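You operate a simulated robot arm through the tools that you are given. There is no shell and no other tool. Be economical: measure what you need, move in short steps, check, and stop when the job is done.

You are at the controls of a simulated two-armed robot. One attempt, no reset.

TASK
Pick up the carton labelled "hinges" from the top of the window bench with one hand, pass it to the other hand and put it on the low shelf of the padded bench. Set down upright: carton.

It is judged by the outcome, as a careful person would: the job done as asked, and still so three seconds after it is handed in. It fails if anything else is knocked over, pushed out of place, dropped, spilled or broken.

THE ROBOT
Two 7-joint arms with two-finger parallel grippers on one trunk, on a base that drives. Base frame: it is fixed to the floor where the robot stands at the start and does not move with it; the origin is under the middle of the robot, x ahead of it, y to its left, z up; the surface under the hand at the start is at about z = 80. Units: cm, rad, N and s.
The left shoulder is at the start at [7, 16.3, 122], the right one opposite. With the tool pointing down near the work surface each hand reaches from about 36 to 88 cm from the robot's upright axis, wherever it stands, measured 20 degrees to its own side. Places, roughly: low shelf of the padded bench [60, 130, 20]. Payload 3.43 kg a hand.
The TCP of each hand is the grasp point between the finger pads, 3.4 cm short of the fingertips. In the tool frame z runs along the fingers and y along their closing line. Largest opening 12.8 cm; finger width 2.4, thickness 1.2; the body of the gripper, 4.8 by 13 cm, starts 9.6 cm behind the TCP.
Orientation is told as [roll, pitch, yaw] about the base's x, y, z axes, in that order, counted from this pose: with the fingers straight down and closing along the base's y, the tool's x points along the base's -x, its y along +y and its z along -z.

THE INTERFACE
- The arms move only by the tool servo_tool. It takes "left_moves", "right_moves" or both (then of equal length, played together; a hand with none holds still); each is one flat list of numbers, 6 for each row, row after row: the shift along the base's x, y, z in units of 500 mm (1.0 is 500 mm), then the turn, a rotation vector about the base's x, y, z in units of 60 degrees (1.0 is 60 degrees). In form: [x, y, z, rx, ry, rz, x, y, z, rx, ry, rz, ...]. A call has 1 to 12 rows; each row is the pose to reach, as a shift and turn from the pose commanded when the call began. "left_grip" and "right_grip" are, for a hand that has rows, the finger opening in cm, from 0 to 12.8, set as the call begins (left out, the last holds). A call with a number of a shift or a turn outside -1 to 1 is refused whole. Rows are played at 5 a second. More than 5 cm and 0.15 rad between two rows, or a gripper value outside its range, and nothing of the call is played. Where a pose cannot be reached the arm comes as near as it can. A force on the tool above 40 N (or 10 N above the force at the start of the call, whichever is more), or a blocked arm, ends the call early, and 0.2 s more pass. The fingers move at their own pace (about 15.3 cm/s each) and stop on an object; they squeeze with about 40 N. The grip force told is the motor's: it shows also when the fingers shut on nothing. Time passes only in rows, and 0.2 s behind the last, so rows that repeat a pose let the fingers close. The reply holds the time, the measured pose of the TCP, the force on the tool along the base axes, the opening and the grip force, in the units named above and with some noise, with the torque about the TCP (base axes, N m) and any sound that the robot's microphone picked up, and new pictures: "views" is both (left out), scene, wrist or none (wrist: the cameras of the hands that moved).
- Cameras (640 x 400 px; columns grow to the right, rows downward): "scene" is now at [13.69, -2.54, 144.87]; the picture's right is [-0.28, -0.96, 0.00], its down [-0.54, 0.16, -0.83] and it looks along [0.79, -0.23, -0.56] (base axes); focal length 250 px, centre (320, 200). "left" rides on the left gripper at [7.6, 1.1, -16] in its tool frame; the picture's right is [-0.15, 0.99, 0.00], its down [-0.88, -0.13, -0.46] and it looks along [-0.45, -0.07, 0.89] (tool axes); focal length 234 px, centre (320, 200). "right" rides on the right gripper at [7.6, -1.1, -16] in its tool frame; the picture's right is [0.15, 0.99, 0.00], its down [-0.88, 0.13, -0.46] and it looks along [-0.45, 0.07, 0.89] (tool axes); focal length 234 px, centre (320, 200). There is no depth. A picture from a camera that has moved, and an enlarged one, comes with that camera's place and axes in the base frame and with its lens.
- move_column(by): slides the trunk up (or, below 0, down) by that many cm; the arms and the scene camera ride with it, the base frame stays. It gives what a move gives, with no picture.
- steer(legs): drives the robot by 1 to 6 legs, each [ahead, left, turn to the left] in cm, cm and rad, along the robot's own axes; the way and the turn of a leg run together, so that a leg with both is an arc; at most 150 cm and 3.142 rad a leg. The arms and the cameras ride along, it lands a little off, and it stops where it bumps. It gives what a move gives, and a new picture of the scene camera.
- head_to(pan, tilt): turns the head with the scene camera to pan (to the left, within 1.501 rad either way) and tilt (down, from -0.506 to 1.204), counted from straight ahead of the robot. It gives what a move gives, and a new picture of the scene camera.
- zoom(camera, box): a new picture of the part [left, top, right, bottom] of that camera's present view, enlarged. No time passes.
- hand_in(): hands the job in; it is judged then, once.

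Go step by step. Nothing tells you exact positions but the pictures and the camera data: compare them with the known pose of the tool, close in by small moves and look again before you grip or let go. The budget is 120 turns and 260 pictures, counting those below and the enlarged ones. Unless the task says otherwise, let go and move clear before handing in, and close with one line.

The tools are called after ">>>" by a JSON object that holds its "api" and its "payload". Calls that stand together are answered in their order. servo_tool: Moves the arms, as the interface text tells. Its arguments: {"type":"object","properties":{"left_moves":{"type":"array"},"left_grip":{"type":"number"},"right_moves":{"type":"array"},"right_grip":{"type":"number"},"views":{"type":"string","enum":["both","scene","wrist","none"]}},"required":[]} The other tools are called the same way: move_column (by) slides the trunk up or down; steer (legs) drives the base; head_to (pan, tilt) turns the head that bears the scene camera; zoom (camera, box) takes an enlarged picture of a part of a camera's view; hand_in () hands the job in.

At the start:

```text
time_s: 0.0
left_position: [73.85, 3.98, 105.25]
left_tcp_rot: [-0.001, 0.0, -0.001]
left_wrist_force: [0.1, 0.3, 0.3]
left_ft_torque: [-0.03, 0.0, 0.03]
left_opening: 12.79
left_gripper_force: 0.0
right_position: [44.63, -38.24, 111.12]
right_tcp_rot: [0.001, 0.0, -0.001]
right_wrist_force: [-0.6, 0.0, 0.0]
right_ft_torque: [-0.03, -0.01, -0.01]
right_opening: 12.8
right_gripper_force: 0.1
trunk travel left (down, up): [-70.0, 24.0]
robot x, y, heading: [-0.21, 0.16, -0.005]
head pan, tilt: [-0.279, 0.597]
```

scene: 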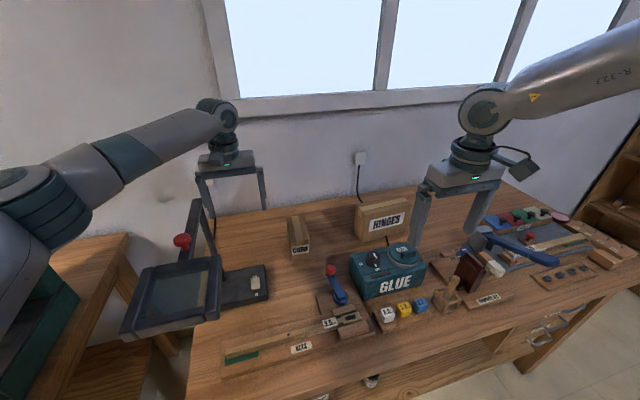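
right: 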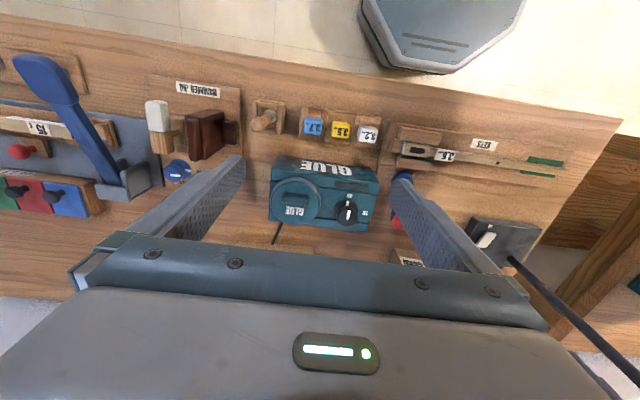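
left: 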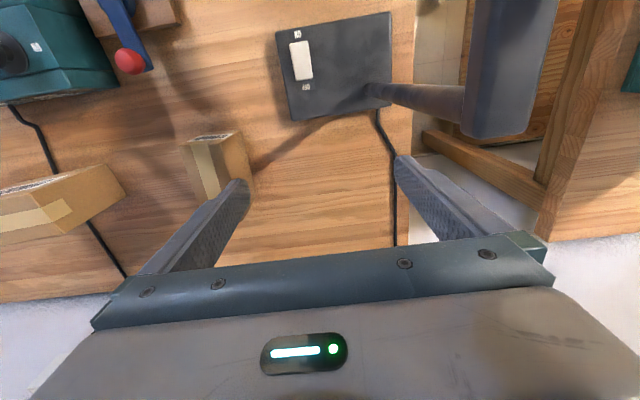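

The hinges carton stands at the back of the window bench, roughly at x 77, y −45, behind the glue box and beside a smaller "cord" carton. I'll enlarge the view and look around toward the padded bench.

>>> {"api": "zoom", "payload": {"camera": "scene", "box": [270, 170, 450, 300]}}

>>> {"api": "zoom", "payload": {"camera": "left", "box": [0, 80, 280, 300]}}

>>> {"api": "head_to", "payload": {"pan": 1.1, "tilt": 0.7}}

```text
3.08 times, centred on (360, 235) of scene
camera zoom: at [13.69, -2.54, 144.87], right [-0.28, -0.96, 0.0], down [-0.54, 0.16, -0.83], along [0.79, -0.23, -0.56], focal length 770 px, centre (197, 92)
```

zoom: 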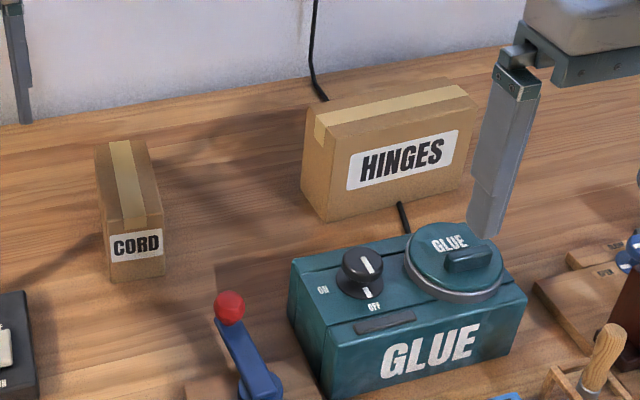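

```text
1.82 times, centred on (140, 190) of left
camera zoom: at [66.18, 5.06, 121.33], right [0.15, 0.99, 0.0], down [0.88, -0.13, 0.46], along [0.45, -0.07, -0.89], focal length 426 px, centre (647, 218)
```

zoom: 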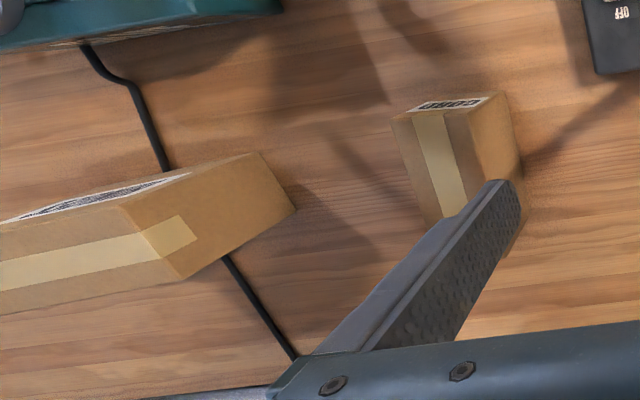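

```text
time_s: 1.5
left_position: [73.9, 3.94, 105.34]
left_tcp_rot: [0.0, -0.001, 0.0]
left_wrist_force: [-0.4, -0.4, 0.0]
left_ft_torque: [0.01, 0.02, -0.02]
left_opening: 12.8
left_gripper_force: 0.0
right_position: [44.57, -38.32, 111.1]
right_tcp_rot: [0.0, -0.001, -0.001]
right_wrist_force: [-0.1, -0.3, 0.3]
right_ft_torque: [-0.03, 0.0, -0.01]
right_opening: 12.77
right_gripper_force: 0.0
trunk travel left (down, up): [-70.0, 24.0]
robot x, y, heading: [0.17, 0.18, -0.0]
head pan, tilt: [1.1, 0.7]
camera scene: at [9.05, 7.46, 143.98], right [0.89, -0.45, 0.0], down [-0.29, -0.57, -0.76], along [0.35, 0.68, -0.64], focal length 250 px, centre (320, 200)
```

scene: 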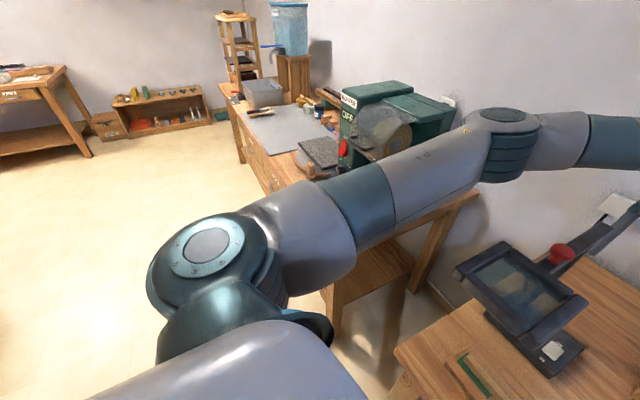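

The hinges carton measures roughly x 74–80.5, y −36 to −55.5, z 80–92, turned about 5° clockwise. It is just out of comfortable reach for the right hand, so I'll slide the base right 25 cm (checking that way is clear) and look at it again.

>>> {"api": "head_to", "payload": {"pan": -0.9, "tilt": 0.75}}

```text
time_s: 3.5
left_position: [73.94, 3.92, 105.43]
left_tcp_rot: [0.0, -0.001, 0.001]
left_wrist_force: [-0.3, 0.6, 1.1]
left_ft_torque: [0.01, -0.01, 0.01]
left_opening: 12.78
left_gripper_force: 0.1
right_position: [44.68, -38.29, 111.11]
right_tcp_rot: [0.001, -0.001, -0.001]
right_wrist_force: [-0.2, 0.4, 0.5]
right_ft_torque: [-0.01, 0.01, -0.01]
right_opening: 12.79
right_gripper_force: 0.1
trunk travel left (down, up): [-70.0, 24.0]
robot x, y, heading: [-0.25, -0.16, 0.003]
head pan, tilt: [-0.901, 0.75]
camera scene: at [10.34, -6.59, 143.55], right [-0.78, -0.62, 0.0], down [-0.42, 0.53, -0.73], along [0.45, -0.57, -0.68], focal length 250 px, centre (320, 200)
```

scene: 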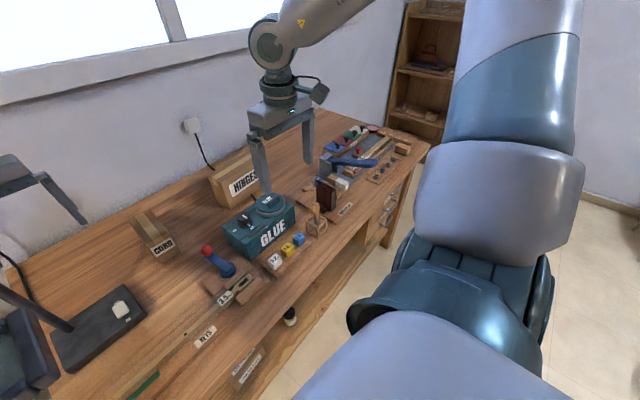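

The floor to the right is clear and nothing on the bench is tall in the hands' path. Sliding the base right 25 cm.

>>> {"api": "steer", "payload": {"legs": [[0, -25, 0]]}}

>>> {"api": "head_to", "payload": {"pan": -0.3, "tilt": 0.65}}

```text
time_s: 5.3
left_position: [73.89, -20.49, 105.47]
left_tcp_rot: [-0.003, 0.001, 0.005]
left_wrist_force: [0.6, 0.5, -0.5]
left_ft_torque: [-0.02, 0.02, -0.01]
left_opening: 12.82
left_gripper_force: 0.0
right_position: [44.66, -62.85, 111.17]
right_tcp_rot: [0.0, -0.001, 0.002]
right_wrist_force: [-0.4, -0.1, 0.0]
right_ft_torque: [0.01, -0.03, 0.0]
right_opening: 12.81
right_gripper_force: 0.0
trunk travel left (down, up): [-70.0, 24.0]
robot x, y, heading: [0.35, -24.73, 0.002]
head pan, tilt: [-0.901, 0.75]
camera scene: at [10.38, -31.24, 143.56], right [-0.78, -0.62, 0.0], down [-0.43, 0.53, -0.73], along [0.46, -0.57, -0.68], focal length 250 px, centre (320, 200)
```

scene: 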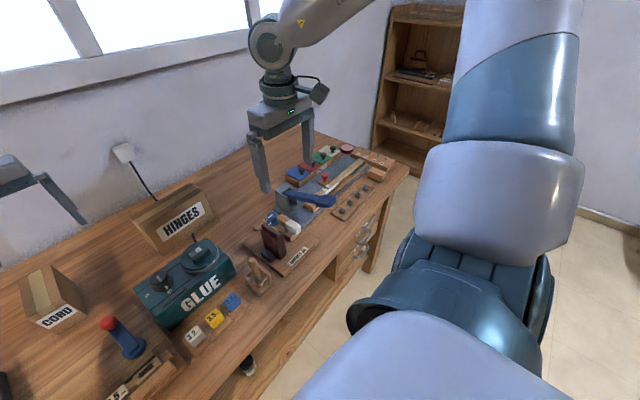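

```text
time_s: 6.3
left_position: [73.93, -20.52, 105.33]
left_tcp_rot: [0.0, 0.0, 0.003]
left_wrist_force: [0.1, 0.2, -0.1]
left_ft_torque: [0.01, 0.03, 0.01]
left_opening: 12.79
left_gripper_force: 0.0
right_position: [44.73, -62.91, 111.21]
right_tcp_rot: [0.001, 0.002, 0.003]
right_wrist_force: [-0.4, 0.3, 1.2]
right_ft_torque: [0.0, -0.01, 0.01]
right_opening: 12.78
right_gripper_force: 0.0
trunk travel left (down, up): [-70.0, 24.0]
robot x, y, heading: [0.05, -24.56, 0.004]
head pan, tilt: [-0.3, 0.649]
camera scene: at [13.51, -27.34, 144.41], right [-0.29, -0.96, 0.0], down [-0.58, 0.18, -0.8], along [0.76, -0.23, -0.6], focal length 250 px, centre (320, 200)
```

scene: 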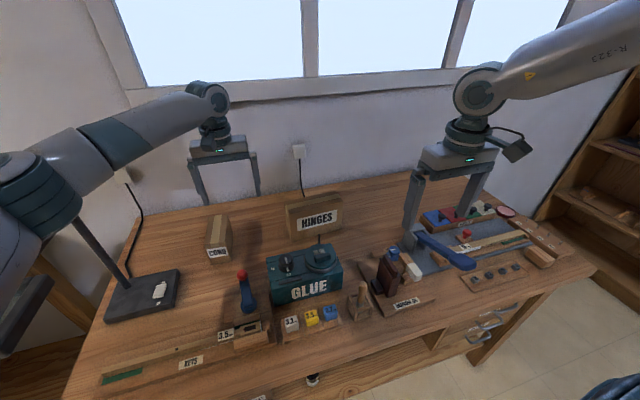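

The way is clear. I'll pull the left hand back and swing the right hand toward the carton, yawing so its fingers close across the thin side.

>>> {"api": "servo_tool", "payload": {"left_moves": [-0.07, 0, 0.02, 0, 0, 0, -0.14, 0, 0.04, 0, 0, 0, -0.21, 0, 0.06, 0, 0, 0, -0.28, 0, 0.08, 0, 0, 0, -0.35, 0, 0.1, 0, 0, 0, -0.42, 0, 0.12, 0, 0, 0, -0.49, 0, 0.14, 0, 0, 0], "right_moves": [0.068, 0.026, -0.006, 0, 0, -0.14, 0.136, 0.052, -0.012, 0, 0, -0.28, 0.204, 0.078, -0.018, 0, 0, -0.42, 0.272, 0.104, -0.024, 0, 0, -0.56, 0.34, 0.13, -0.03, 0, 0, -0.7, 0.408, 0.156, -0.036, 0, 0, -0.84, 0.476, 0.182, -0.042, 0, 0, -0.98], "views": "scene"}}

>>> {"api": "servo_tool", "payload": {"right_moves": [0.068, 0.026, -0.006, 0, 0, -0.14, 0.136, 0.052, -0.012, 0, 0, -0.28, 0.202, 0.072, -0.018, 0, 0, -0.43, 0.202, 0.072, -0.018, 0, 0, -0.43], "views": "both"}}

```text
time_s: 7.9
left_position: [49.75, -20.19, 112.28]
left_tcp_rot: [-0.001, 0.0, 0.006]
left_wrist_force: [0.0, -0.2, -0.4]
left_ft_torque: [-0.03, 0.02, 0.02]
left_opening: 12.78
left_gripper_force: 0.1
right_position: [68.66, -53.7, 108.88]
right_tcp_rot: [-0.003, 0.0, -1.025]
right_wrist_force: [1.2, -0.3, 0.9]
right_ft_torque: [0.0, 0.06, 0.01]
right_opening: 12.77
right_gripper_force: 0.0
trunk travel left (down, up): [-70.0, 24.0]
robot x, y, heading: [-0.0, -24.7, 0.004]
head pan, tilt: [-0.3, 0.649]
camera scene: at [13.87, -27.13, 144.38], right [-0.29, -0.96, 0.0], down [-0.58, 0.18, -0.8], along [0.76, -0.23, -0.61], focal length 250 px, centre (320, 200)
```

scene: 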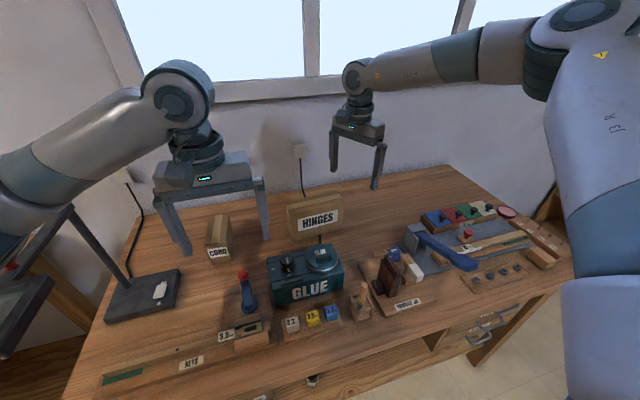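

```text
refused: row 3 steps farther than a row can; nothing moved
```

>>> {"api": "servo_tool", "payload": {"right_moves": [0.068, 0.024, -0.006, 0, 0, -0.14, 0.136, 0.048, -0.012, 0, 0, -0.28, 0.202, 0.072, -0.018, 0, 0, -0.42, 0.202, 0.072, -0.018, 0, 0, -0.43], "views": "both"}}

>>> {"api": "zoom", "payload": {"camera": "scene", "box": [240, 150, 400, 260]}}

```text
time_s: 8.9
left_position: [49.62, -20.52, 112.37]
left_tcp_rot: [0.0, 0.001, 0.004]
left_wrist_force: [0.1, 0.3, 0.1]
left_ft_torque: [0.0, 0.02, -0.07]
left_opening: 12.82
left_gripper_force: 0.1
right_position: [72.01, -53.9, 108.5]
right_tcp_rot: [0.001, 0.0, -1.472]
right_wrist_force: [0.0, 0.6, 0.2]
right_ft_torque: [-0.02, -0.01, -0.01]
right_opening: 12.82
right_gripper_force: 0.0
right hand out of reach, approached as far as the arm can: row 1, 2, 3, 4
trunk travel left (down, up): [-70.0, 24.0]
robot x, y, heading: [0.08, -24.88, 0.005]
head pan, tilt: [-0.3, 0.649]
camera scene: at [13.66, -27.36, 144.39], right [-0.29, -0.96, 0.0], down [-0.58, 0.18, -0.8], along [0.76, -0.23, -0.61], focal length 250 px, centre (320, 200)
camera right: at [70.21, -46.34, 124.48], right [0.97, 0.24, 0.0], down [0.21, -0.86, 0.46], along [0.11, -0.44, -0.89], focal length 234 px, centre (320, 200)
```

scene: 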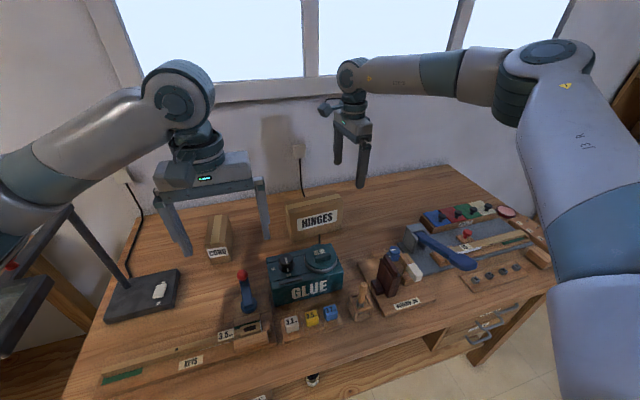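
right: 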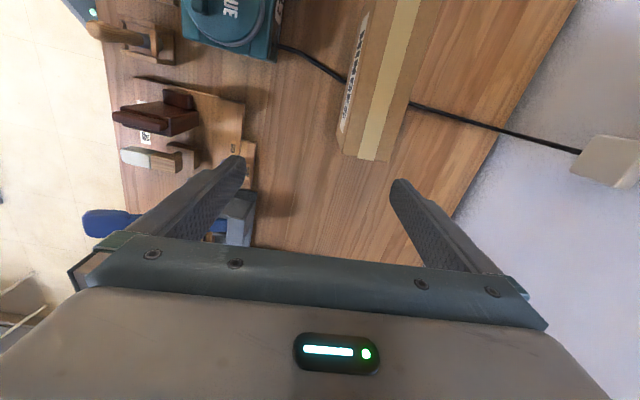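

```text
3.64 times, centred on (320, 205) of scene
camera zoom: at [13.66, -27.36, 144.39], right [-0.29, -0.96, 0.0], down [-0.58, 0.18, -0.8], along [0.76, -0.23, -0.61], focal length 910 px, centre (320, 182)
```

zoom: 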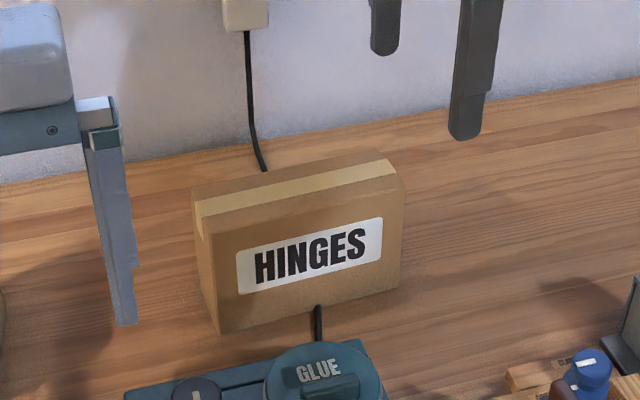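

The right arm stopped short at x 72 (box is at x≈78), probably because of a posture limit at this height. I'll come lower, still above the carton, and see whether it reaches.

>>> {"api": "servo_tool", "payload": {"right_moves": [0, 0, -0.06, 0, 0, 0, 0, 0, -0.12, 0, 0, 0, 0, 0, -0.12, 0, 0, 0, 0, 0, -0.12, 0, 0, 0], "views": "none"}}

```text
time_s: 9.9
left_position: [49.51, -20.52, 112.42]
left_tcp_rot: [0.001, -0.002, 0.003]
left_wrist_force: [-0.1, 1.1, 0.3]
left_ft_torque: [0.0, 0.04, 0.03]
left_opening: 12.79
left_gripper_force: 0.1
right_position: [71.05, -54.35, 103.15]
right_tcp_rot: [0.001, 0.001, -1.473]
right_wrist_force: [-0.1, 0.6, -0.1]
right_ft_torque: [0.01, -0.02, -0.01]
right_opening: 12.8
right_gripper_force: 0.1
right hand out of reach, approached as far as the arm can: row 1, 2, 3, 4
trunk travel left (down, up): [-70.0, 24.0]
robot x, y, heading: [0.16, -25.22, 0.004]
head pan, tilt: [-0.3, 0.649]
```

Still limited. I'll look down at the gap between base and bench to see whether I can drive forward.

>>> {"api": "head_to", "payload": {"pan": 0, "tilt": 1.204}}

```text
time_s: 10.8
left_position: [49.34, -20.39, 112.44]
left_tcp_rot: [0.0, 0.001, 0.005]
left_wrist_force: [0.1, 0.4, 0.3]
left_ft_torque: [0.0, -0.03, -0.05]
left_opening: 12.81
left_gripper_force: 0.0
right_position: [70.94, -54.23, 103.26]
right_tcp_rot: [0.002, -0.001, -1.473]
right_wrist_force: [0.5, -0.1, 0.3]
right_ft_torque: [-0.01, -0.02, 0.01]
right_opening: 12.8
right_gripper_force: 0.1
trunk travel left (down, up): [-70.0, 24.0]
robot x, y, heading: [-0.05, -24.78, 0.005]
head pan, tilt: [0.0, 1.201]
camera scene: at [10.82, -24.81, 140.39], right [0.0, -1.0, 0.0], down [-0.93, 0.0, -0.36], along [0.36, 0.0, -0.93], focal length 250 px, centre (320, 200)
```

scene: 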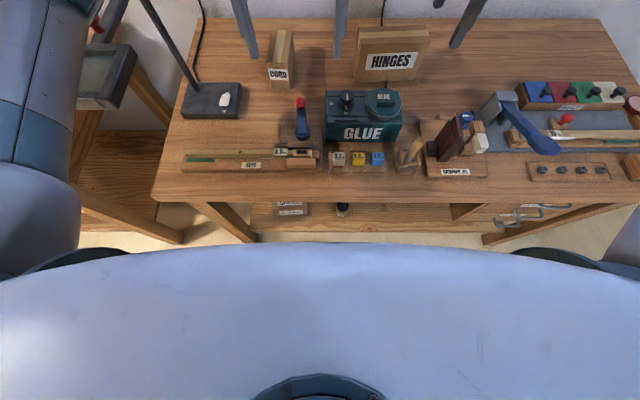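

There are only a few cm between base and bench, so I'd rather not drive in. The reach limit may come from the wrist yaw, so I'll unwind the yaw here and see whether the hand reaches the target.

>>> {"api": "servo_tool", "payload": {"right_moves": [0, 0, 0.06, 0, 0, 0.14, 0, 0, 0.1, 0, 0, 0.28, 0, 0, 0.1, 0, 0, 0.42, 0, 0, 0.1, 0, 0, 0.56, 0, 0, 0.1, 0, 0, 0.7, 0, 0, 0.1, 0, 0, 0.84, 0, 0, 0.1, 0, 0, 0.98, 0, 0, 0.1, 0, 0, 0.98], "views": "none"}}

```text
time_s: 12.6
left_position: [49.39, -20.41, 112.34]
left_tcp_rot: [0.001, 0.0, 0.003]
left_wrist_force: [0.3, 0.9, -0.3]
left_ft_torque: [-0.05, -0.01, -0.01]
left_opening: 12.81
left_gripper_force: 0.0
right_position: [70.83, -54.15, 108.23]
right_tcp_rot: [-0.001, -0.001, -0.445]
right_wrist_force: [-0.1, 0.4, -1.0]
right_ft_torque: [-0.03, 0.0, -0.01]
right_opening: 12.79
right_gripper_force: 0.0
trunk travel left (down, up): [-70.0, 24.0]
robot x, y, heading: [0.08, -24.73, -0.001]
head pan, tilt: [0.0, 1.201]
```

The commanded pose follows the achieved one. I'll carry on turning the same way while moving toward the carton.

>>> {"api": "servo_tool", "payload": {"right_moves": [0.04, 0.02, 0, 0, 0, 0.14, 0.08, 0.04, 0, 0, 0, 0.28, 0.12, 0.06, 0, 0, 0, 0.42, 0.156, 0.08, 0, 0, 0, 0.56, 0.156, 0.08, 0, 0, 0, 0.7, 0.156, 0.08, 0, 0, 0, 0.84, 0.156, 0.08, 0, 0, 0, 0.98, 0.156, 0.08, 0, 0, 0, 0.98], "views": "none"}}

```text
time_s: 14.4
left_position: [49.48, -20.48, 112.41]
left_tcp_rot: [0.0, 0.0, 0.003]
left_wrist_force: [0.0, 0.4, -0.4]
left_ft_torque: [0.01, 0.0, -0.02]
left_opening: 12.8
left_gripper_force: 0.0
right_position: [69.61, -50.36, 108.68]
right_tcp_rot: [-0.004, -0.004, 0.576]
right_wrist_force: [0.2, 0.1, 0.0]
right_ft_torque: [0.01, -0.04, 0.03]
right_opening: 12.79
right_gripper_force: 0.0
right hand out of reach, approached as far as the arm can: row 1, 2, 3, 4, 5, 6, 7, 8
trunk travel left (down, up): [-70.0, 24.0]
robot x, y, heading: [-0.3, -24.92, 0.008]
head pan, tilt: [0.0, 1.201]
```

I'll look at the arm's posture to understand what limits it.

>>> {"api": "head_to", "payload": {"pan": -0.6, "tilt": 0.3}}

```text
time_s: 15.6
left_position: [49.46, -20.55, 112.41]
left_tcp_rot: [0.0, 0.002, 0.003]
left_wrist_force: [0.7, -1.2, 0.8]
left_ft_torque: [-0.02, 0.03, 0.01]
left_opening: 12.8
left_gripper_force: 0.1
right_position: [69.59, -50.39, 108.54]
right_tcp_rot: [-0.004, -0.001, 0.575]
right_wrist_force: [-0.2, 0.0, -0.2]
right_ft_torque: [-0.01, -0.05, -0.01]
right_opening: 12.8
right_gripper_force: 0.0
trunk travel left (down, up): [-70.0, 24.0]
robot x, y, heading: [-0.31, -24.82, 0.003]
head pan, tilt: [-0.6, 0.3]
camera scene: at [12.96, -30.09, 147.58], right [-0.56, -0.83, 0.0], down [-0.25, 0.17, -0.95], along [0.79, -0.54, -0.3], focal length 250 px, centre (320, 200)
```

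scene: 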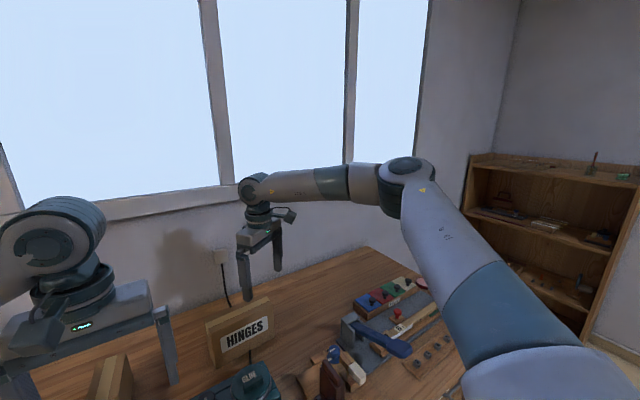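

The arm isn't fully stretched (elbow about 115°), so something local blocks it. I'll back off to yaw 0 further right and probe straight ahead from there.

>>> {"api": "servo_tool", "payload": {"right_moves": [-0.06, 0, 0, 0, 0, -0.137, -0.12, 0, 0, 0, 0, -0.274, -0.18, 0, 0, 0, 0, -0.411, -0.24, 0, 0, 0, 0, -0.548, -0.24, 0, 0, 0, 0, -0.548], "views": "none"}}

>>> {"api": "servo_tool", "payload": {"right_moves": [0.06, 0, 0, 0, 0, 0, 0.12, 0, 0, 0, 0, 0, 0.18, 0, 0, 0, 0, 0, 0.24, 0, 0, 0, 0, 0, 0.3, 0, 0, 0, 0, 0, 0.36, 0, 0, 0, 0, 0, 0.42, 0, 0, 0, 0, 0, 0.42, 0, 0, 0, 0, 0], "views": "scene"}}

```text
time_s: 16.8
left_position: [49.44, -20.53, 112.3]
left_tcp_rot: [0.0, 0.0, 0.003]
left_wrist_force: [0.0, -0.4, 0.9]
left_ft_torque: [0.0, 0.03, -0.01]
left_opening: 12.8
left_gripper_force: 0.0
right_position: [57.54, -50.41, 108.54]
right_tcp_rot: [-0.001, 0.002, 0.004]
right_wrist_force: [0.5, 0.1, -0.6]
right_ft_torque: [0.0, -0.03, 0.0]
right_opening: 12.79
right_gripper_force: 0.1
trunk travel left (down, up): [-70.0, 24.0]
robot x, y, heading: [-0.01, -24.85, 0.007]
head pan, tilt: [-0.6, 0.3]
```

```text
time_s: 18.6
left_position: [49.39, -20.49, 112.47]
left_tcp_rot: [0.0, 0.001, 0.002]
left_wrist_force: [0.0, 0.4, 0.5]
left_ft_torque: [-0.01, 0.01, -0.02]
left_opening: 12.81
left_gripper_force: 0.1
right_position: [71.71, -53.53, 109.26]
right_tcp_rot: [0.002, -0.001, 0.006]
right_wrist_force: [-0.5, -0.5, 0.4]
right_ft_torque: [0.02, 0.0, 0.03]
right_opening: 12.82
right_gripper_force: 0.1
right hand out of reach, approached as far as the arm can: row 5, 6, 7, 8
trunk travel left (down, up): [-70.0, 24.0]
robot x, y, heading: [0.23, -24.73, 0.001]
head pan, tilt: [-0.6, 0.3]
camera scene: at [12.89, -30.07, 147.6], right [-0.56, -0.83, 0.0], down [-0.24, 0.17, -0.96], along [0.79, -0.54, -0.3], focal length 250 px, centre (320, 200)
```

scene: 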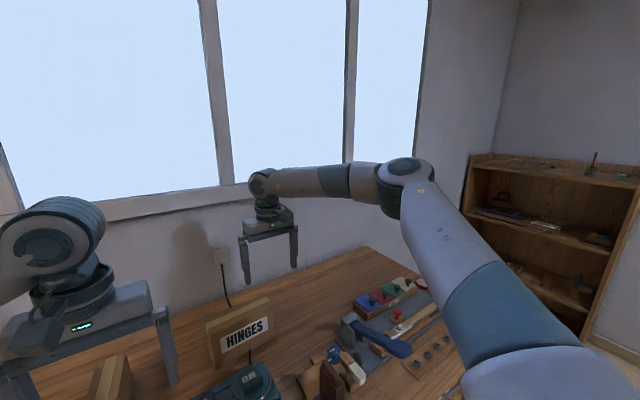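

The reach boundary seems to follow the upper arm's limit and grows with hand height relative to the shoulder. I'll test by raising the hand and pushing forward; if it helps, I'll lower the trunk instead.

>>> {"api": "servo_tool", "payload": {"right_moves": [0, 0, 0.09, 0, 0, 0, 0, 0, 0.18, 0, 0, 0, 0, 0, 0.27, 0, 0, 0, 0, 0, 0.36, 0, 0, 0, 0, 0, 0.45, 0, 0, 0, 0.07, 0.04, 0.5, 0, 0, 0, 0.14, 0.07, 0.5, 0, 0, 0, 0.14, 0.07, 0.5, 0, 0, 0, 0.14, 0.07, 0.5, 0, 0, 0], "views": "none"}}

```text
time_s: 20.6
left_position: [49.47, -20.42, 112.41]
left_tcp_rot: [0.0, 0.0, 0.003]
left_wrist_force: [-0.4, 0.8, -0.2]
left_ft_torque: [0.0, -0.01, -0.02]
left_opening: 12.78
left_gripper_force: 0.1
right_position: [67.88, -55.73, 130.3]
right_tcp_rot: [0.001, 0.0, 0.006]
right_wrist_force: [0.0, -0.7, 0.4]
right_ft_torque: [-0.01, 0.02, 0.0]
right_opening: 12.77
right_gripper_force: 0.0
right hand out of reach, approached as far as the arm can: row 2, 3, 4, 5, 6, 7, 8, 9
trunk travel left (down, up): [-70.0, 24.0]
robot x, y, heading: [0.07, -24.33, 0.003]
head pan, tilt: [-0.6, 0.3]
```

Higher is worse. The left arm started out reaching x 74 inward, so I'll test how far it goes forward along y −20 (well above the cord carton).

>>> {"api": "servo_tool", "payload": {"left_moves": [0.09, 0, -0.01, 0, 0, 0, 0.18, 0, -0.02, 0, 0, 0, 0.27, 0, -0.03, 0, 0, 0, 0.36, 0, -0.04, 0, 0, 0, 0.45, 0, -0.05, 0, 0, 0, 0.54, 0, -0.06, 0, 0, 0, 0.6, 0, -0.06, 0, 0, 0, 0.6, 0, -0.06, 0, 0, 0], "views": "none"}}

>>> {"api": "head_to", "payload": {"pan": 0.3, "tilt": 0.4}}

```text
time_s: 22.4
left_position: [79.48, -20.6, 109.44]
left_tcp_rot: [-0.002, 0.0, 0.003]
left_wrist_force: [0.3, 0.5, -0.4]
left_ft_torque: [0.0, 0.02, -0.02]
left_opening: 12.81
left_gripper_force: 0.1
right_position: [67.91, -55.62, 130.47]
right_tcp_rot: [-0.001, -0.001, 0.005]
right_wrist_force: [-0.3, 0.3, 0.0]
right_ft_torque: [0.01, -0.03, -0.01]
right_opening: 12.81
right_gripper_force: 0.1
trunk travel left (down, up): [-70.0, 24.0]
robot x, y, heading: [-0.04, -24.8, 0.009]
head pan, tilt: [-0.6, 0.3]
```

```text
time_s: 23.6
left_position: [79.32, -20.6, 109.52]
left_tcp_rot: [0.0, -0.001, 0.003]
left_wrist_force: [0.4, 0.3, 0.4]
left_ft_torque: [-0.04, 0.01, 0.03]
left_opening: 12.8
left_gripper_force: 0.0
right_position: [67.9, -55.73, 130.2]
right_tcp_rot: [-0.001, -0.001, 0.005]
right_wrist_force: [0.1, -0.6, -0.3]
right_ft_torque: [-0.01, -0.02, -0.03]
right_opening: 12.81
right_gripper_force: 0.1
trunk travel left (down, up): [-70.0, 24.0]
robot x, y, heading: [0.21, -24.38, 0.003]
head pan, tilt: [0.3, 0.4]
camera scene: at [14.08, -22.06, 146.66], right [0.3, -0.95, 0.0], down [-0.37, -0.12, -0.92], along [0.88, 0.27, -0.39], focal length 250 px, centre (320, 200)
```

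scene: 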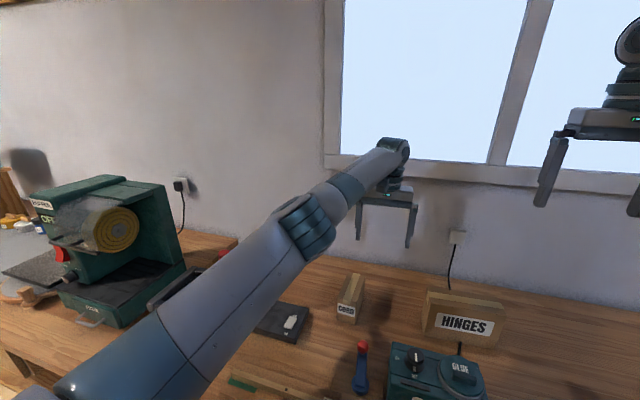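

The left arm reaches x 79.5 here, so the left hand will pick the carton. I'll slide the base right another 22.5 cm, which puts the left hand above the carton.

>>> {"api": "steer", "payload": {"legs": [[0, -22.5, 0]]}}

>>> {"api": "servo_tool", "payload": {"right_moves": [-0.08, 0, -0.04, 0, 0, 0, -0.16, 0, -0.08, 0, 0, 0, -0.24, 0, -0.12, 0, 0, 0, -0.32, 0, -0.16, 0, 0, 0, -0.4, 0, -0.2, 0, 0, 0], "left_moves": [0, 0, 0, 0, 0, 0.14, 0, 0, 0, 0, 0, 0.28, 0, 0, 0, 0, 0, 0.42, 0, 0, 0, 0, 0, 0.56, 0, 0, 0, 0, 0, 0.7], "views": "both"}}

```text
time_s: 25.3
left_position: [79.36, -42.62, 109.52]
left_tcp_rot: [-0.001, 0.0, 0.006]
left_wrist_force: [1.4, -0.4, 0.3]
left_ft_torque: [0.02, 0.03, -0.02]
left_opening: 12.81
left_gripper_force: 0.1
right_position: [68.01, -77.94, 130.28]
right_tcp_rot: [0.0, -0.001, 0.008]
right_wrist_force: [-0.5, -0.6, 0.5]
right_ft_torque: [0.03, 0.04, 0.03]
right_opening: 12.81
right_gripper_force: 0.1
trunk travel left (down, up): [-70.0, 24.0]
robot x, y, heading: [0.21, -46.99, 0.009]
head pan, tilt: [0.3, 0.4]
camera scene: at [14.15, -44.35, 146.66], right [0.3, -0.95, 0.0], down [-0.37, -0.12, -0.92], along [0.88, 0.28, -0.39], focal length 250 px, centre (320, 200)
```

scene: 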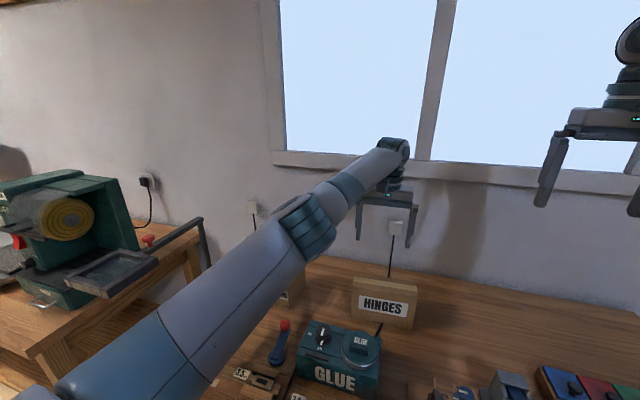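

```text
time_s: 26.5
left_position: [79.46, -42.93, 109.64]
left_tcp_rot: [0.0, 0.003, 0.741]
left_wrist_force: [0.1, 0.8, 1.3]
left_ft_torque: [0.01, -0.02, 0.01]
left_opening: 12.78
left_gripper_force: 0.0
right_position: [48.02, -77.71, 120.4]
right_tcp_rot: [0.001, -0.003, 0.006]
right_wrist_force: [-0.3, -0.8, 0.4]
right_ft_torque: [0.01, -0.01, -0.04]
right_opening: 12.8
right_gripper_force: 0.1
trunk travel left (down, up): [-70.0, 24.0]
robot x, y, heading: [0.29, -47.33, 0.002]
head pan, tilt: [0.3, 0.4]
camera scene: at [14.0, -44.49, 146.68], right [0.3, -0.95, 0.0], down [-0.37, -0.12, -0.92], along [0.88, 0.28, -0.39], focal length 250 px, centre (320, 200)
camera right: at [40.65, -78.85, 136.22], right [-0.15, 0.99, 0.0], down [0.88, 0.14, 0.46], along [0.45, 0.07, -0.89], focal length 234 px, centre (320, 200)
camera left: at [72.9, -47.03, 125.63], right [-0.56, 0.83, 0.0], down [0.74, 0.5, 0.46], along [0.38, 0.26, -0.89], focal length 234 px, centre (320, 200)
```

scene: 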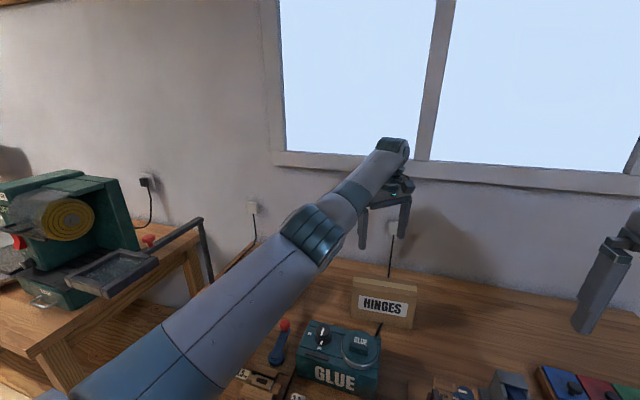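
right: 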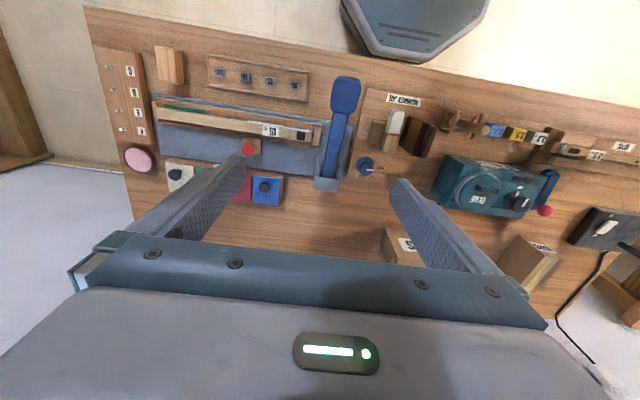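
left: 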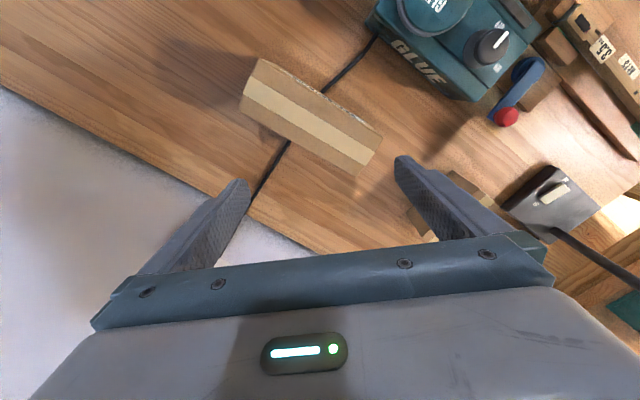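

The left arm yaws fine at this reach. Continuing to yaw ≈ 1.66 so the fingers close across the carton's thin side.

>>> {"api": "servo_tool", "payload": {"left_moves": [0, 0, 0, 0, 0, 0.14, 0, 0, 0, 0, 0, 0.28, 0, 0, 0, 0, 0, 0.42, 0, 0, 0, 0, 0, 0.56, 0, 0, 0, 0, 0, 0.7, 0, 0, 0, 0, 0, 0.84, 0, 0, 0, 0, 0, 0.88], "views": "wrist"}}

```text
time_s: 28.1
left_position: [79.41, -42.88, 109.58]
left_tcp_rot: [0.0, 0.0, 1.664]
left_wrist_force: [0.3, 1.1, -0.3]
left_ft_torque: [0.03, 0.0, -0.02]
left_opening: 12.81
left_gripper_force: 0.1
right_position: [48.33, -77.59, 120.36]
right_tcp_rot: [0.001, -0.002, 0.008]
right_wrist_force: [0.9, 0.5, 0.4]
right_ft_torque: [0.04, 0.02, -0.01]
right_opening: 12.79
right_gripper_force: 0.0
trunk travel left (down, up): [-70.0, 24.0]
robot x, y, heading: [0.29, -47.04, 0.003]
head pan, tilt: [0.3, 0.4]
camera left: at [78.91, -50.38, 125.52], right [-1.0, 0.06, 0.0], down [0.05, 0.89, 0.46], along [0.02, 0.45, -0.89], focal length 234 px, centre (320, 200)
```

left: 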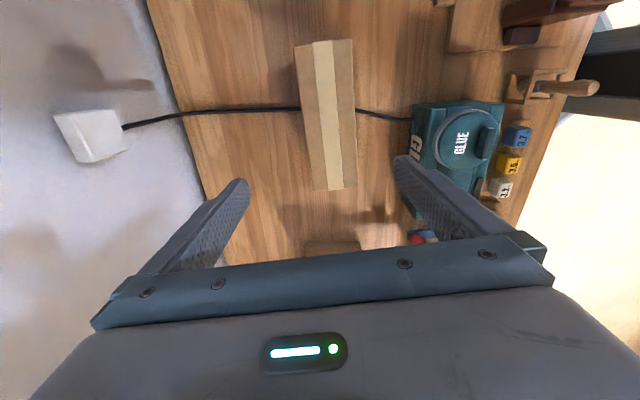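

The carton's top spans (77.2, −35.5) to (78.0, −54.4), about 6.7 wide, turned ~2.7°. I'll align the left hand over the point 4 cm toward the +y end and come down to just above it.

>>> {"api": "servo_tool", "payload": {"left_moves": [-0.02, 0.02, -0.06, 0, 0, -0.02, -0.038, 0.038, -0.13, 0, 0, -0.042, -0.038, 0.038, -0.2, 0, 0, -0.042, -0.038, 0.038, -0.25, 0, 0, -0.042, -0.038, 0.038, -0.25, 0, 0, -0.042], "left_grip": 11.5, "views": "wrist"}}

>>> {"api": "head_to", "payload": {"pan": 0.05, "tilt": 0.6}}

>>> {"api": "zoom", "payload": {"camera": "scene", "box": [220, 100, 420, 225]}}

```text
time_s: 29.3
left_position: [77.64, -41.05, 97.43]
left_tcp_rot: [0.0, 0.0, 1.618]
left_wrist_force: [0.4, 0.4, -0.4]
left_ft_torque: [-0.02, -0.03, 0.0]
left_opening: 11.49
left_gripper_force: 0.0
right_position: [48.22, -77.56, 120.18]
right_tcp_rot: [0.0, -0.002, 0.009]
right_wrist_force: [-0.8, 0.1, -0.2]
right_ft_torque: [0.02, -0.05, 0.0]
right_opening: 12.81
right_gripper_force: 0.0
trunk travel left (down, up): [-70.0, 24.0]
robot x, y, heading: [-0.09, -47.0, 0.007]
head pan, tilt: [0.3, 0.4]
camera left: at [76.73, -48.69, 113.18], right [-0.99, 0.1, 0.0], down [0.09, 0.89, 0.46], along [0.05, 0.45, -0.89], focal length 234 px, centre (320, 200)
```

left: 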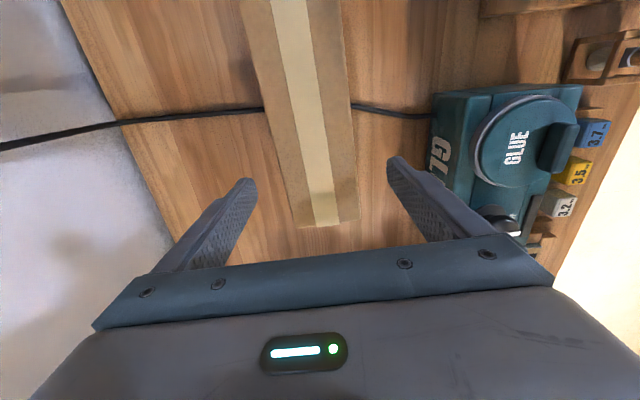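

```text
time_s: 30.1
left_position: [77.61, -41.12, 97.19]
left_tcp_rot: [0.0, 0.0, 1.616]
left_wrist_force: [-0.2, -0.5, -0.3]
left_ft_torque: [0.02, 0.0, -0.02]
left_opening: 11.5
left_gripper_force: 0.0
right_position: [48.37, -77.56, 120.28]
right_tcp_rot: [0.001, -0.001, 0.007]
right_wrist_force: [-0.5, 0.8, -0.3]
right_ft_torque: [-0.01, 0.03, 0.0]
right_opening: 12.79
right_gripper_force: 0.1
trunk travel left (down, up): [-70.0, 24.0]
robot x, y, heading: [0.12, -47.21, 0.005]
head pan, tilt: [0.051, 0.6]
camera scene: at [14.14, -46.72, 144.84], right [0.06, -1.0, 0.0], down [-0.56, -0.03, -0.83], along [0.82, 0.05, -0.56], focal length 250 px, centre (320, 200)
```

scene: 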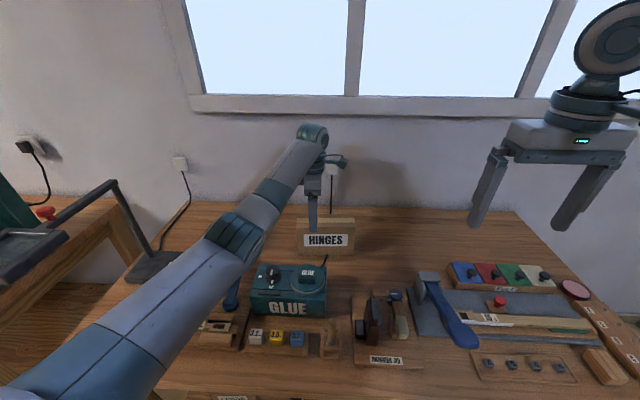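

```text
3.20 times, centred on (320, 162) of scene
camera zoom: at [14.14, -46.72, 144.84], right [0.06, -1.0, 0.0], down [-0.56, -0.03, -0.83], along [0.82, 0.05, -0.56], focal length 801 px, centre (320, 320)
```

zoom: 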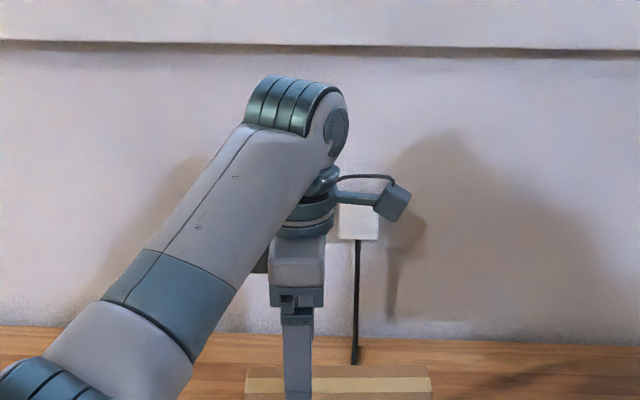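

The left hand is centred over the carton with clearance each side. Going down to z ≈ 86.5, then closing.

>>> {"api": "servo_tool", "payload": {"left_moves": [0, 0, -0.06, 0, 0, 0.01, 0, 0, -0.12, 0, 0, 0.015, 0, 0, -0.18, 0, 0, 0.015, 0, 0, -0.214, 0, 0, 0.015, 0, 0, -0.214, 0, 0, 0.015], "views": "wrist"}}

```text
time_s: 31.3
left_position: [77.59, -40.86, 86.55]
left_tcp_rot: [0.001, 0.001, 1.631]
left_wrist_force: [-0.9, 0.0, -0.4]
left_ft_torque: [0.0, 0.03, 0.01]
left_opening: 11.49
left_gripper_force: 0.1
right_position: [48.3, -77.67, 120.31]
right_tcp_rot: [0.0, -0.004, 0.007]
right_wrist_force: [-0.2, 0.4, -0.6]
right_ft_torque: [0.02, 0.0, -0.02]
right_opening: 12.76
right_gripper_force: 0.1
trunk travel left (down, up): [-70.0, 24.0]
robot x, y, heading: [0.32, -47.42, 0.005]
head pan, tilt: [0.051, 0.6]
camera left: at [76.73, -48.48, 102.44], right [-1.0, 0.09, 0.0], down [0.08, 0.89, 0.46], along [0.04, 0.45, -0.89], focal length 234 px, centre (320, 200)
```

left: 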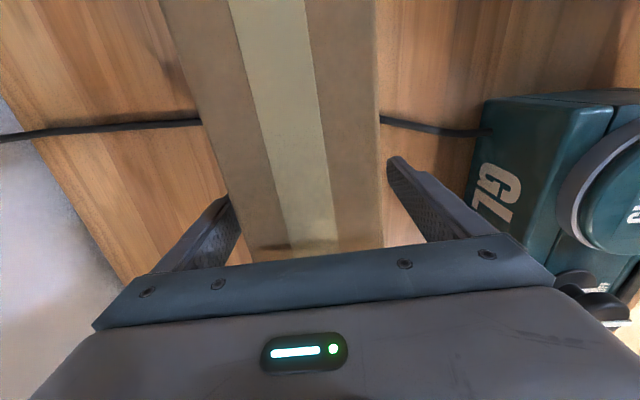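

Both fingers straddle the carton. Closing, then a small lift.

>>> {"api": "servo_tool", "payload": {"left_moves": [0, 0, 0, 0, 0, 0, 0, 0, 0, 0, 0, 0, 0, 0, 0, 0, 0, 0, 0, 0, 0, 0, 0, 0], "left_grip": 0, "views": "none"}}

>>> {"api": "servo_tool", "payload": {"left_moves": [0, 0, 0.02, 0, 0, 0, 0, 0, 0.06, 0, 0, 0, 0, 0, 0.06, 0, 0, 0], "views": "both"}}

```text
time_s: 32.3
left_position: [77.59, -40.81, 86.52]
left_tcp_rot: [0.0, 0.001, 1.633]
left_wrist_force: [0.5, -0.2, -0.1]
left_ft_torque: [0.13, -0.07, 0.16]
left_opening: 6.99
left_gripper_force: 40.2
right_position: [48.28, -77.68, 120.25]
right_tcp_rot: [-0.001, 0.0, 0.006]
right_wrist_force: [0.4, -0.1, 0.2]
right_ft_torque: [0.02, 0.03, 0.0]
right_opening: 12.79
right_gripper_force: 0.1
trunk travel left (down, up): [-70.0, 24.0]
robot x, y, heading: [0.04, -47.24, 0.006]
head pan, tilt: [0.051, 0.6]
```

```text
time_s: 33.1
left_position: [77.63, -40.92, 89.36]
left_tcp_rot: [0.002, 0.0, 1.632]
left_wrist_force: [0.3, -0.7, -4.0]
left_ft_torque: [0.19, 0.03, -0.05]
left_opening: 7.01
left_gripper_force: 39.8
right_position: [48.4, -77.58, 120.31]
right_tcp_rot: [0.001, -0.001, 0.007]
right_wrist_force: [0.1, 0.3, 0.1]
right_ft_torque: [-0.02, 0.0, 0.02]
right_opening: 12.8
right_gripper_force: 0.0
trunk travel left (down, up): [-70.0, 24.0]
robot x, y, heading: [-0.15, -46.97, 0.01]
head pan, tilt: [0.051, 0.6]
camera scene: at [14.24, -46.71, 144.83], right [0.06, -1.0, 0.0], down [-0.56, -0.03, -0.82], along [0.82, 0.05, -0.57], focal length 250 px, centre (320, 200)
camera left: at [76.9, -48.54, 105.28], right [-1.0, 0.09, 0.0], down [0.08, 0.89, 0.46], along [0.04, 0.45, -0.89], focal length 234 px, centre (320, 200)
```

scene: 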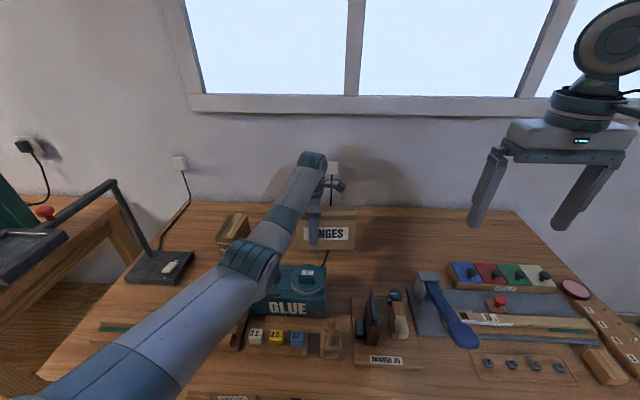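
left: 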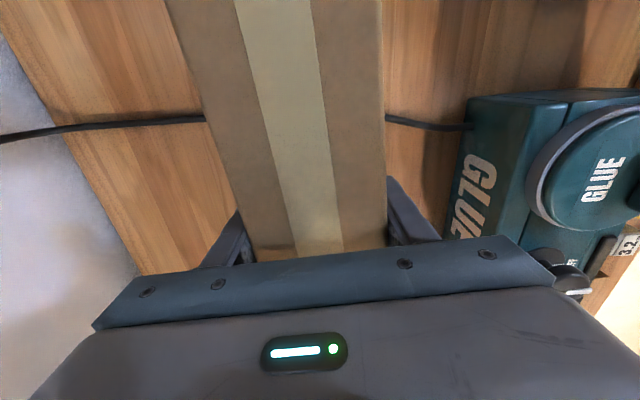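

Grip holds; the carton weighs ~0.4 kg. Lifting well clear, then bringing it back over the front of the bench.

>>> {"api": "servo_tool", "payload": {"left_moves": [0, 0, 0.08, 0, 0, 0, 0, 0, 0.16, 0, 0, 0, 0, 0, 0.24, 0, 0, 0, 0, 0, 0.32, 0, 0, 0, 0, 0, 0.4, 0, 0, 0, 0, 0, 0.44, 0, 0, 0], "views": "none"}}

>>> {"api": "servo_tool", "payload": {"left_moves": [-0.08, 0, 0, 0, 0, 0, -0.16, 0, 0, 0, 0, 0, -0.24, 0, 0, 0, 0, 0, -0.32, 0, 0, 0, 0, 0, -0.4, 0, 0, 0, 0, 0, -0.48, 0, 0, 0, 0, 0, -0.5, 0, 0, 0, 0, 0], "views": "scene"}}

```text
time_s: 34.5
left_position: [77.56, -41.01, 111.19]
left_tcp_rot: [0.001, 0.001, 1.633]
left_wrist_force: [0.3, 1.0, -4.7]
left_ft_torque: [0.18, -0.01, -0.01]
left_opening: 6.98
left_gripper_force: 39.7
right_position: [48.19, -77.76, 120.35]
right_tcp_rot: [0.0, 0.0, 0.01]
right_wrist_force: [-0.1, 0.4, -0.2]
right_ft_torque: [-0.01, -0.03, 0.03]
right_opening: 12.79
right_gripper_force: 0.0
trunk travel left (down, up): [-70.0, 24.0]
robot x, y, heading: [0.07, -47.18, 0.005]
head pan, tilt: [0.051, 0.6]
```

```text
time_s: 36.1
left_position: [57.17, -40.33, 111.51]
left_tcp_rot: [0.003, 0.001, 1.63]
left_wrist_force: [0.4, -1.2, -4.1]
left_ft_torque: [0.18, 0.01, 0.0]
left_opening: 7.01
left_gripper_force: 40.3
left hand out of reach, approached as far as the arm can: row 6, 7
right_position: [48.3, -77.68, 120.28]
right_tcp_rot: [0.001, 0.0, 0.006]
right_wrist_force: [-0.6, -0.9, 0.1]
right_ft_torque: [-0.06, -0.02, 0.04]
right_opening: 12.81
right_gripper_force: 0.1
trunk travel left (down, up): [-70.0, 24.0]
robot x, y, heading: [0.33, -47.41, 0.008]
head pan, tilt: [0.051, 0.6]
camera scene: at [14.17, -46.7, 144.84], right [0.06, -1.0, 0.0], down [-0.56, -0.03, -0.82], along [0.82, 0.05, -0.57], focal length 250 px, centre (320, 200)
```

scene: 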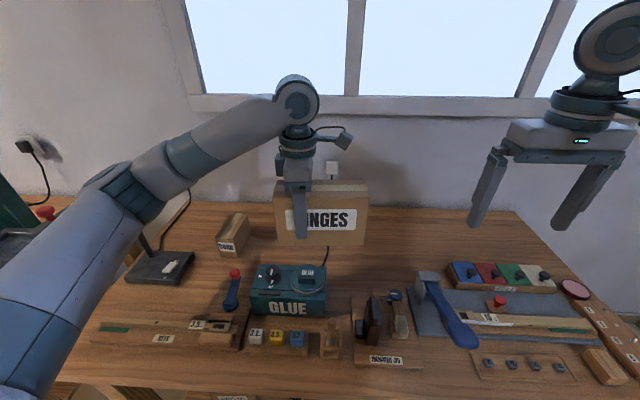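

The carton hangs level at the left hand. I'll back the base away from the bench so there is free room for the hand-over.

>>> {"api": "steer", "payload": {"legs": [[-35, 0, 0]]}}

>>> {"api": "servo_tool", "payload": {"right_moves": [0, 0, 0, 0, 0, -0.14, 0, 0, 0, 0, 0, -0.28, 0, 0, 0, 0, 0, -0.42, 0, 0, 0, 0, 0, -0.56, 0, 0, 0, 0, 0, -0.7, 0, 0, 0, 0, 0, -0.84, 0, 0, 0, 0, 0, -0.98], "views": "none"}}

>>> {"api": "servo_tool", "payload": {"right_moves": [0, 0, 0, 0, 0, -0.14, 0, 0, 0, 0, 0, -0.28, 0, 0, 0, 0, 0, -0.42, 0, 0, 0, 0, 0, -0.46], "views": "none"}}

```text
time_s: 38.3
left_position: [23.21, -40.75, 111.45]
left_tcp_rot: [0.002, 0.0, 1.624]
left_wrist_force: [-0.1, 0.2, -5.4]
left_ft_torque: [0.21, 0.0, 0.03]
left_opening: 6.97
left_gripper_force: 40.1
right_position: [14.22, -78.02, 120.21]
right_tcp_rot: [0.001, 0.0, 0.003]
right_wrist_force: [0.6, 0.1, 0.1]
right_ft_torque: [-0.02, 0.0, -0.01]
right_opening: 12.79
right_gripper_force: 0.0
trunk travel left (down, up): [-70.0, 24.0]
robot x, y, heading: [-34.01, -47.23, -0.001]
head pan, tilt: [0.051, 0.6]
camera scene: at [-19.84, -46.89, 144.82], right [0.05, -1.0, 0.0], down [-0.57, -0.03, -0.82], along [0.82, 0.04, -0.57], focal length 250 px, centre (320, 200)
```

scene: 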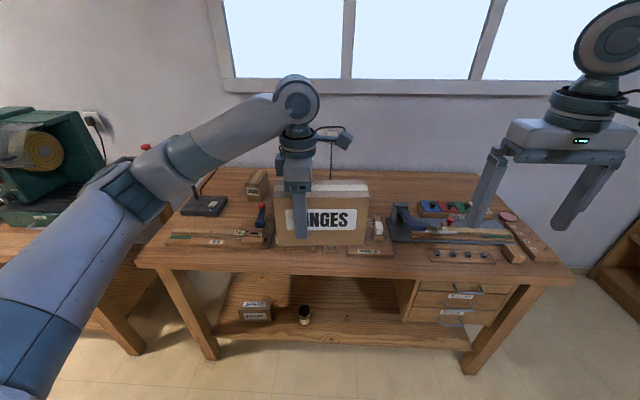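

```text
time_s: 39.9
left_position: [23.11, -40.63, 111.52]
left_tcp_rot: [0.002, -0.001, 1.625]
left_wrist_force: [-0.5, 0.3, -4.0]
left_ft_torque: [0.18, -0.04, -0.03]
left_opening: 7.0
left_gripper_force: 39.6
right_position: [14.21, -78.04, 120.26]
right_tcp_rot: [0.0, -0.002, -1.024]
right_wrist_force: [-0.2, -1.1, 0.4]
right_ft_torque: [-0.01, 0.02, 0.0]
right_opening: 12.78
right_gripper_force: 0.1
trunk travel left (down, up): [-70.0, 24.0]
robot x, y, heading: [-34.2, -47.42, 0.003]
head pan, tilt: [0.051, 0.6]
```

```text
time_s: 40.9
left_position: [23.16, -40.67, 111.46]
left_tcp_rot: [0.001, 0.002, 1.624]
left_wrist_force: [-0.3, -0.9, -4.6]
left_ft_torque: [0.17, 0.02, 0.03]
left_opening: 6.98
left_gripper_force: 40.7
right_position: [14.14, -77.88, 120.32]
right_tcp_rot: [0.001, -0.001, -1.506]
right_wrist_force: [0.1, 0.2, -0.5]
right_ft_torque: [-0.02, -0.02, 0.01]
right_opening: 12.81
right_gripper_force: 0.1
trunk travel left (down, up): [-70.0, 24.0]
robot x, y, heading: [-34.15, -47.27, -0.001]
head pan, tilt: [0.051, 0.6]
```

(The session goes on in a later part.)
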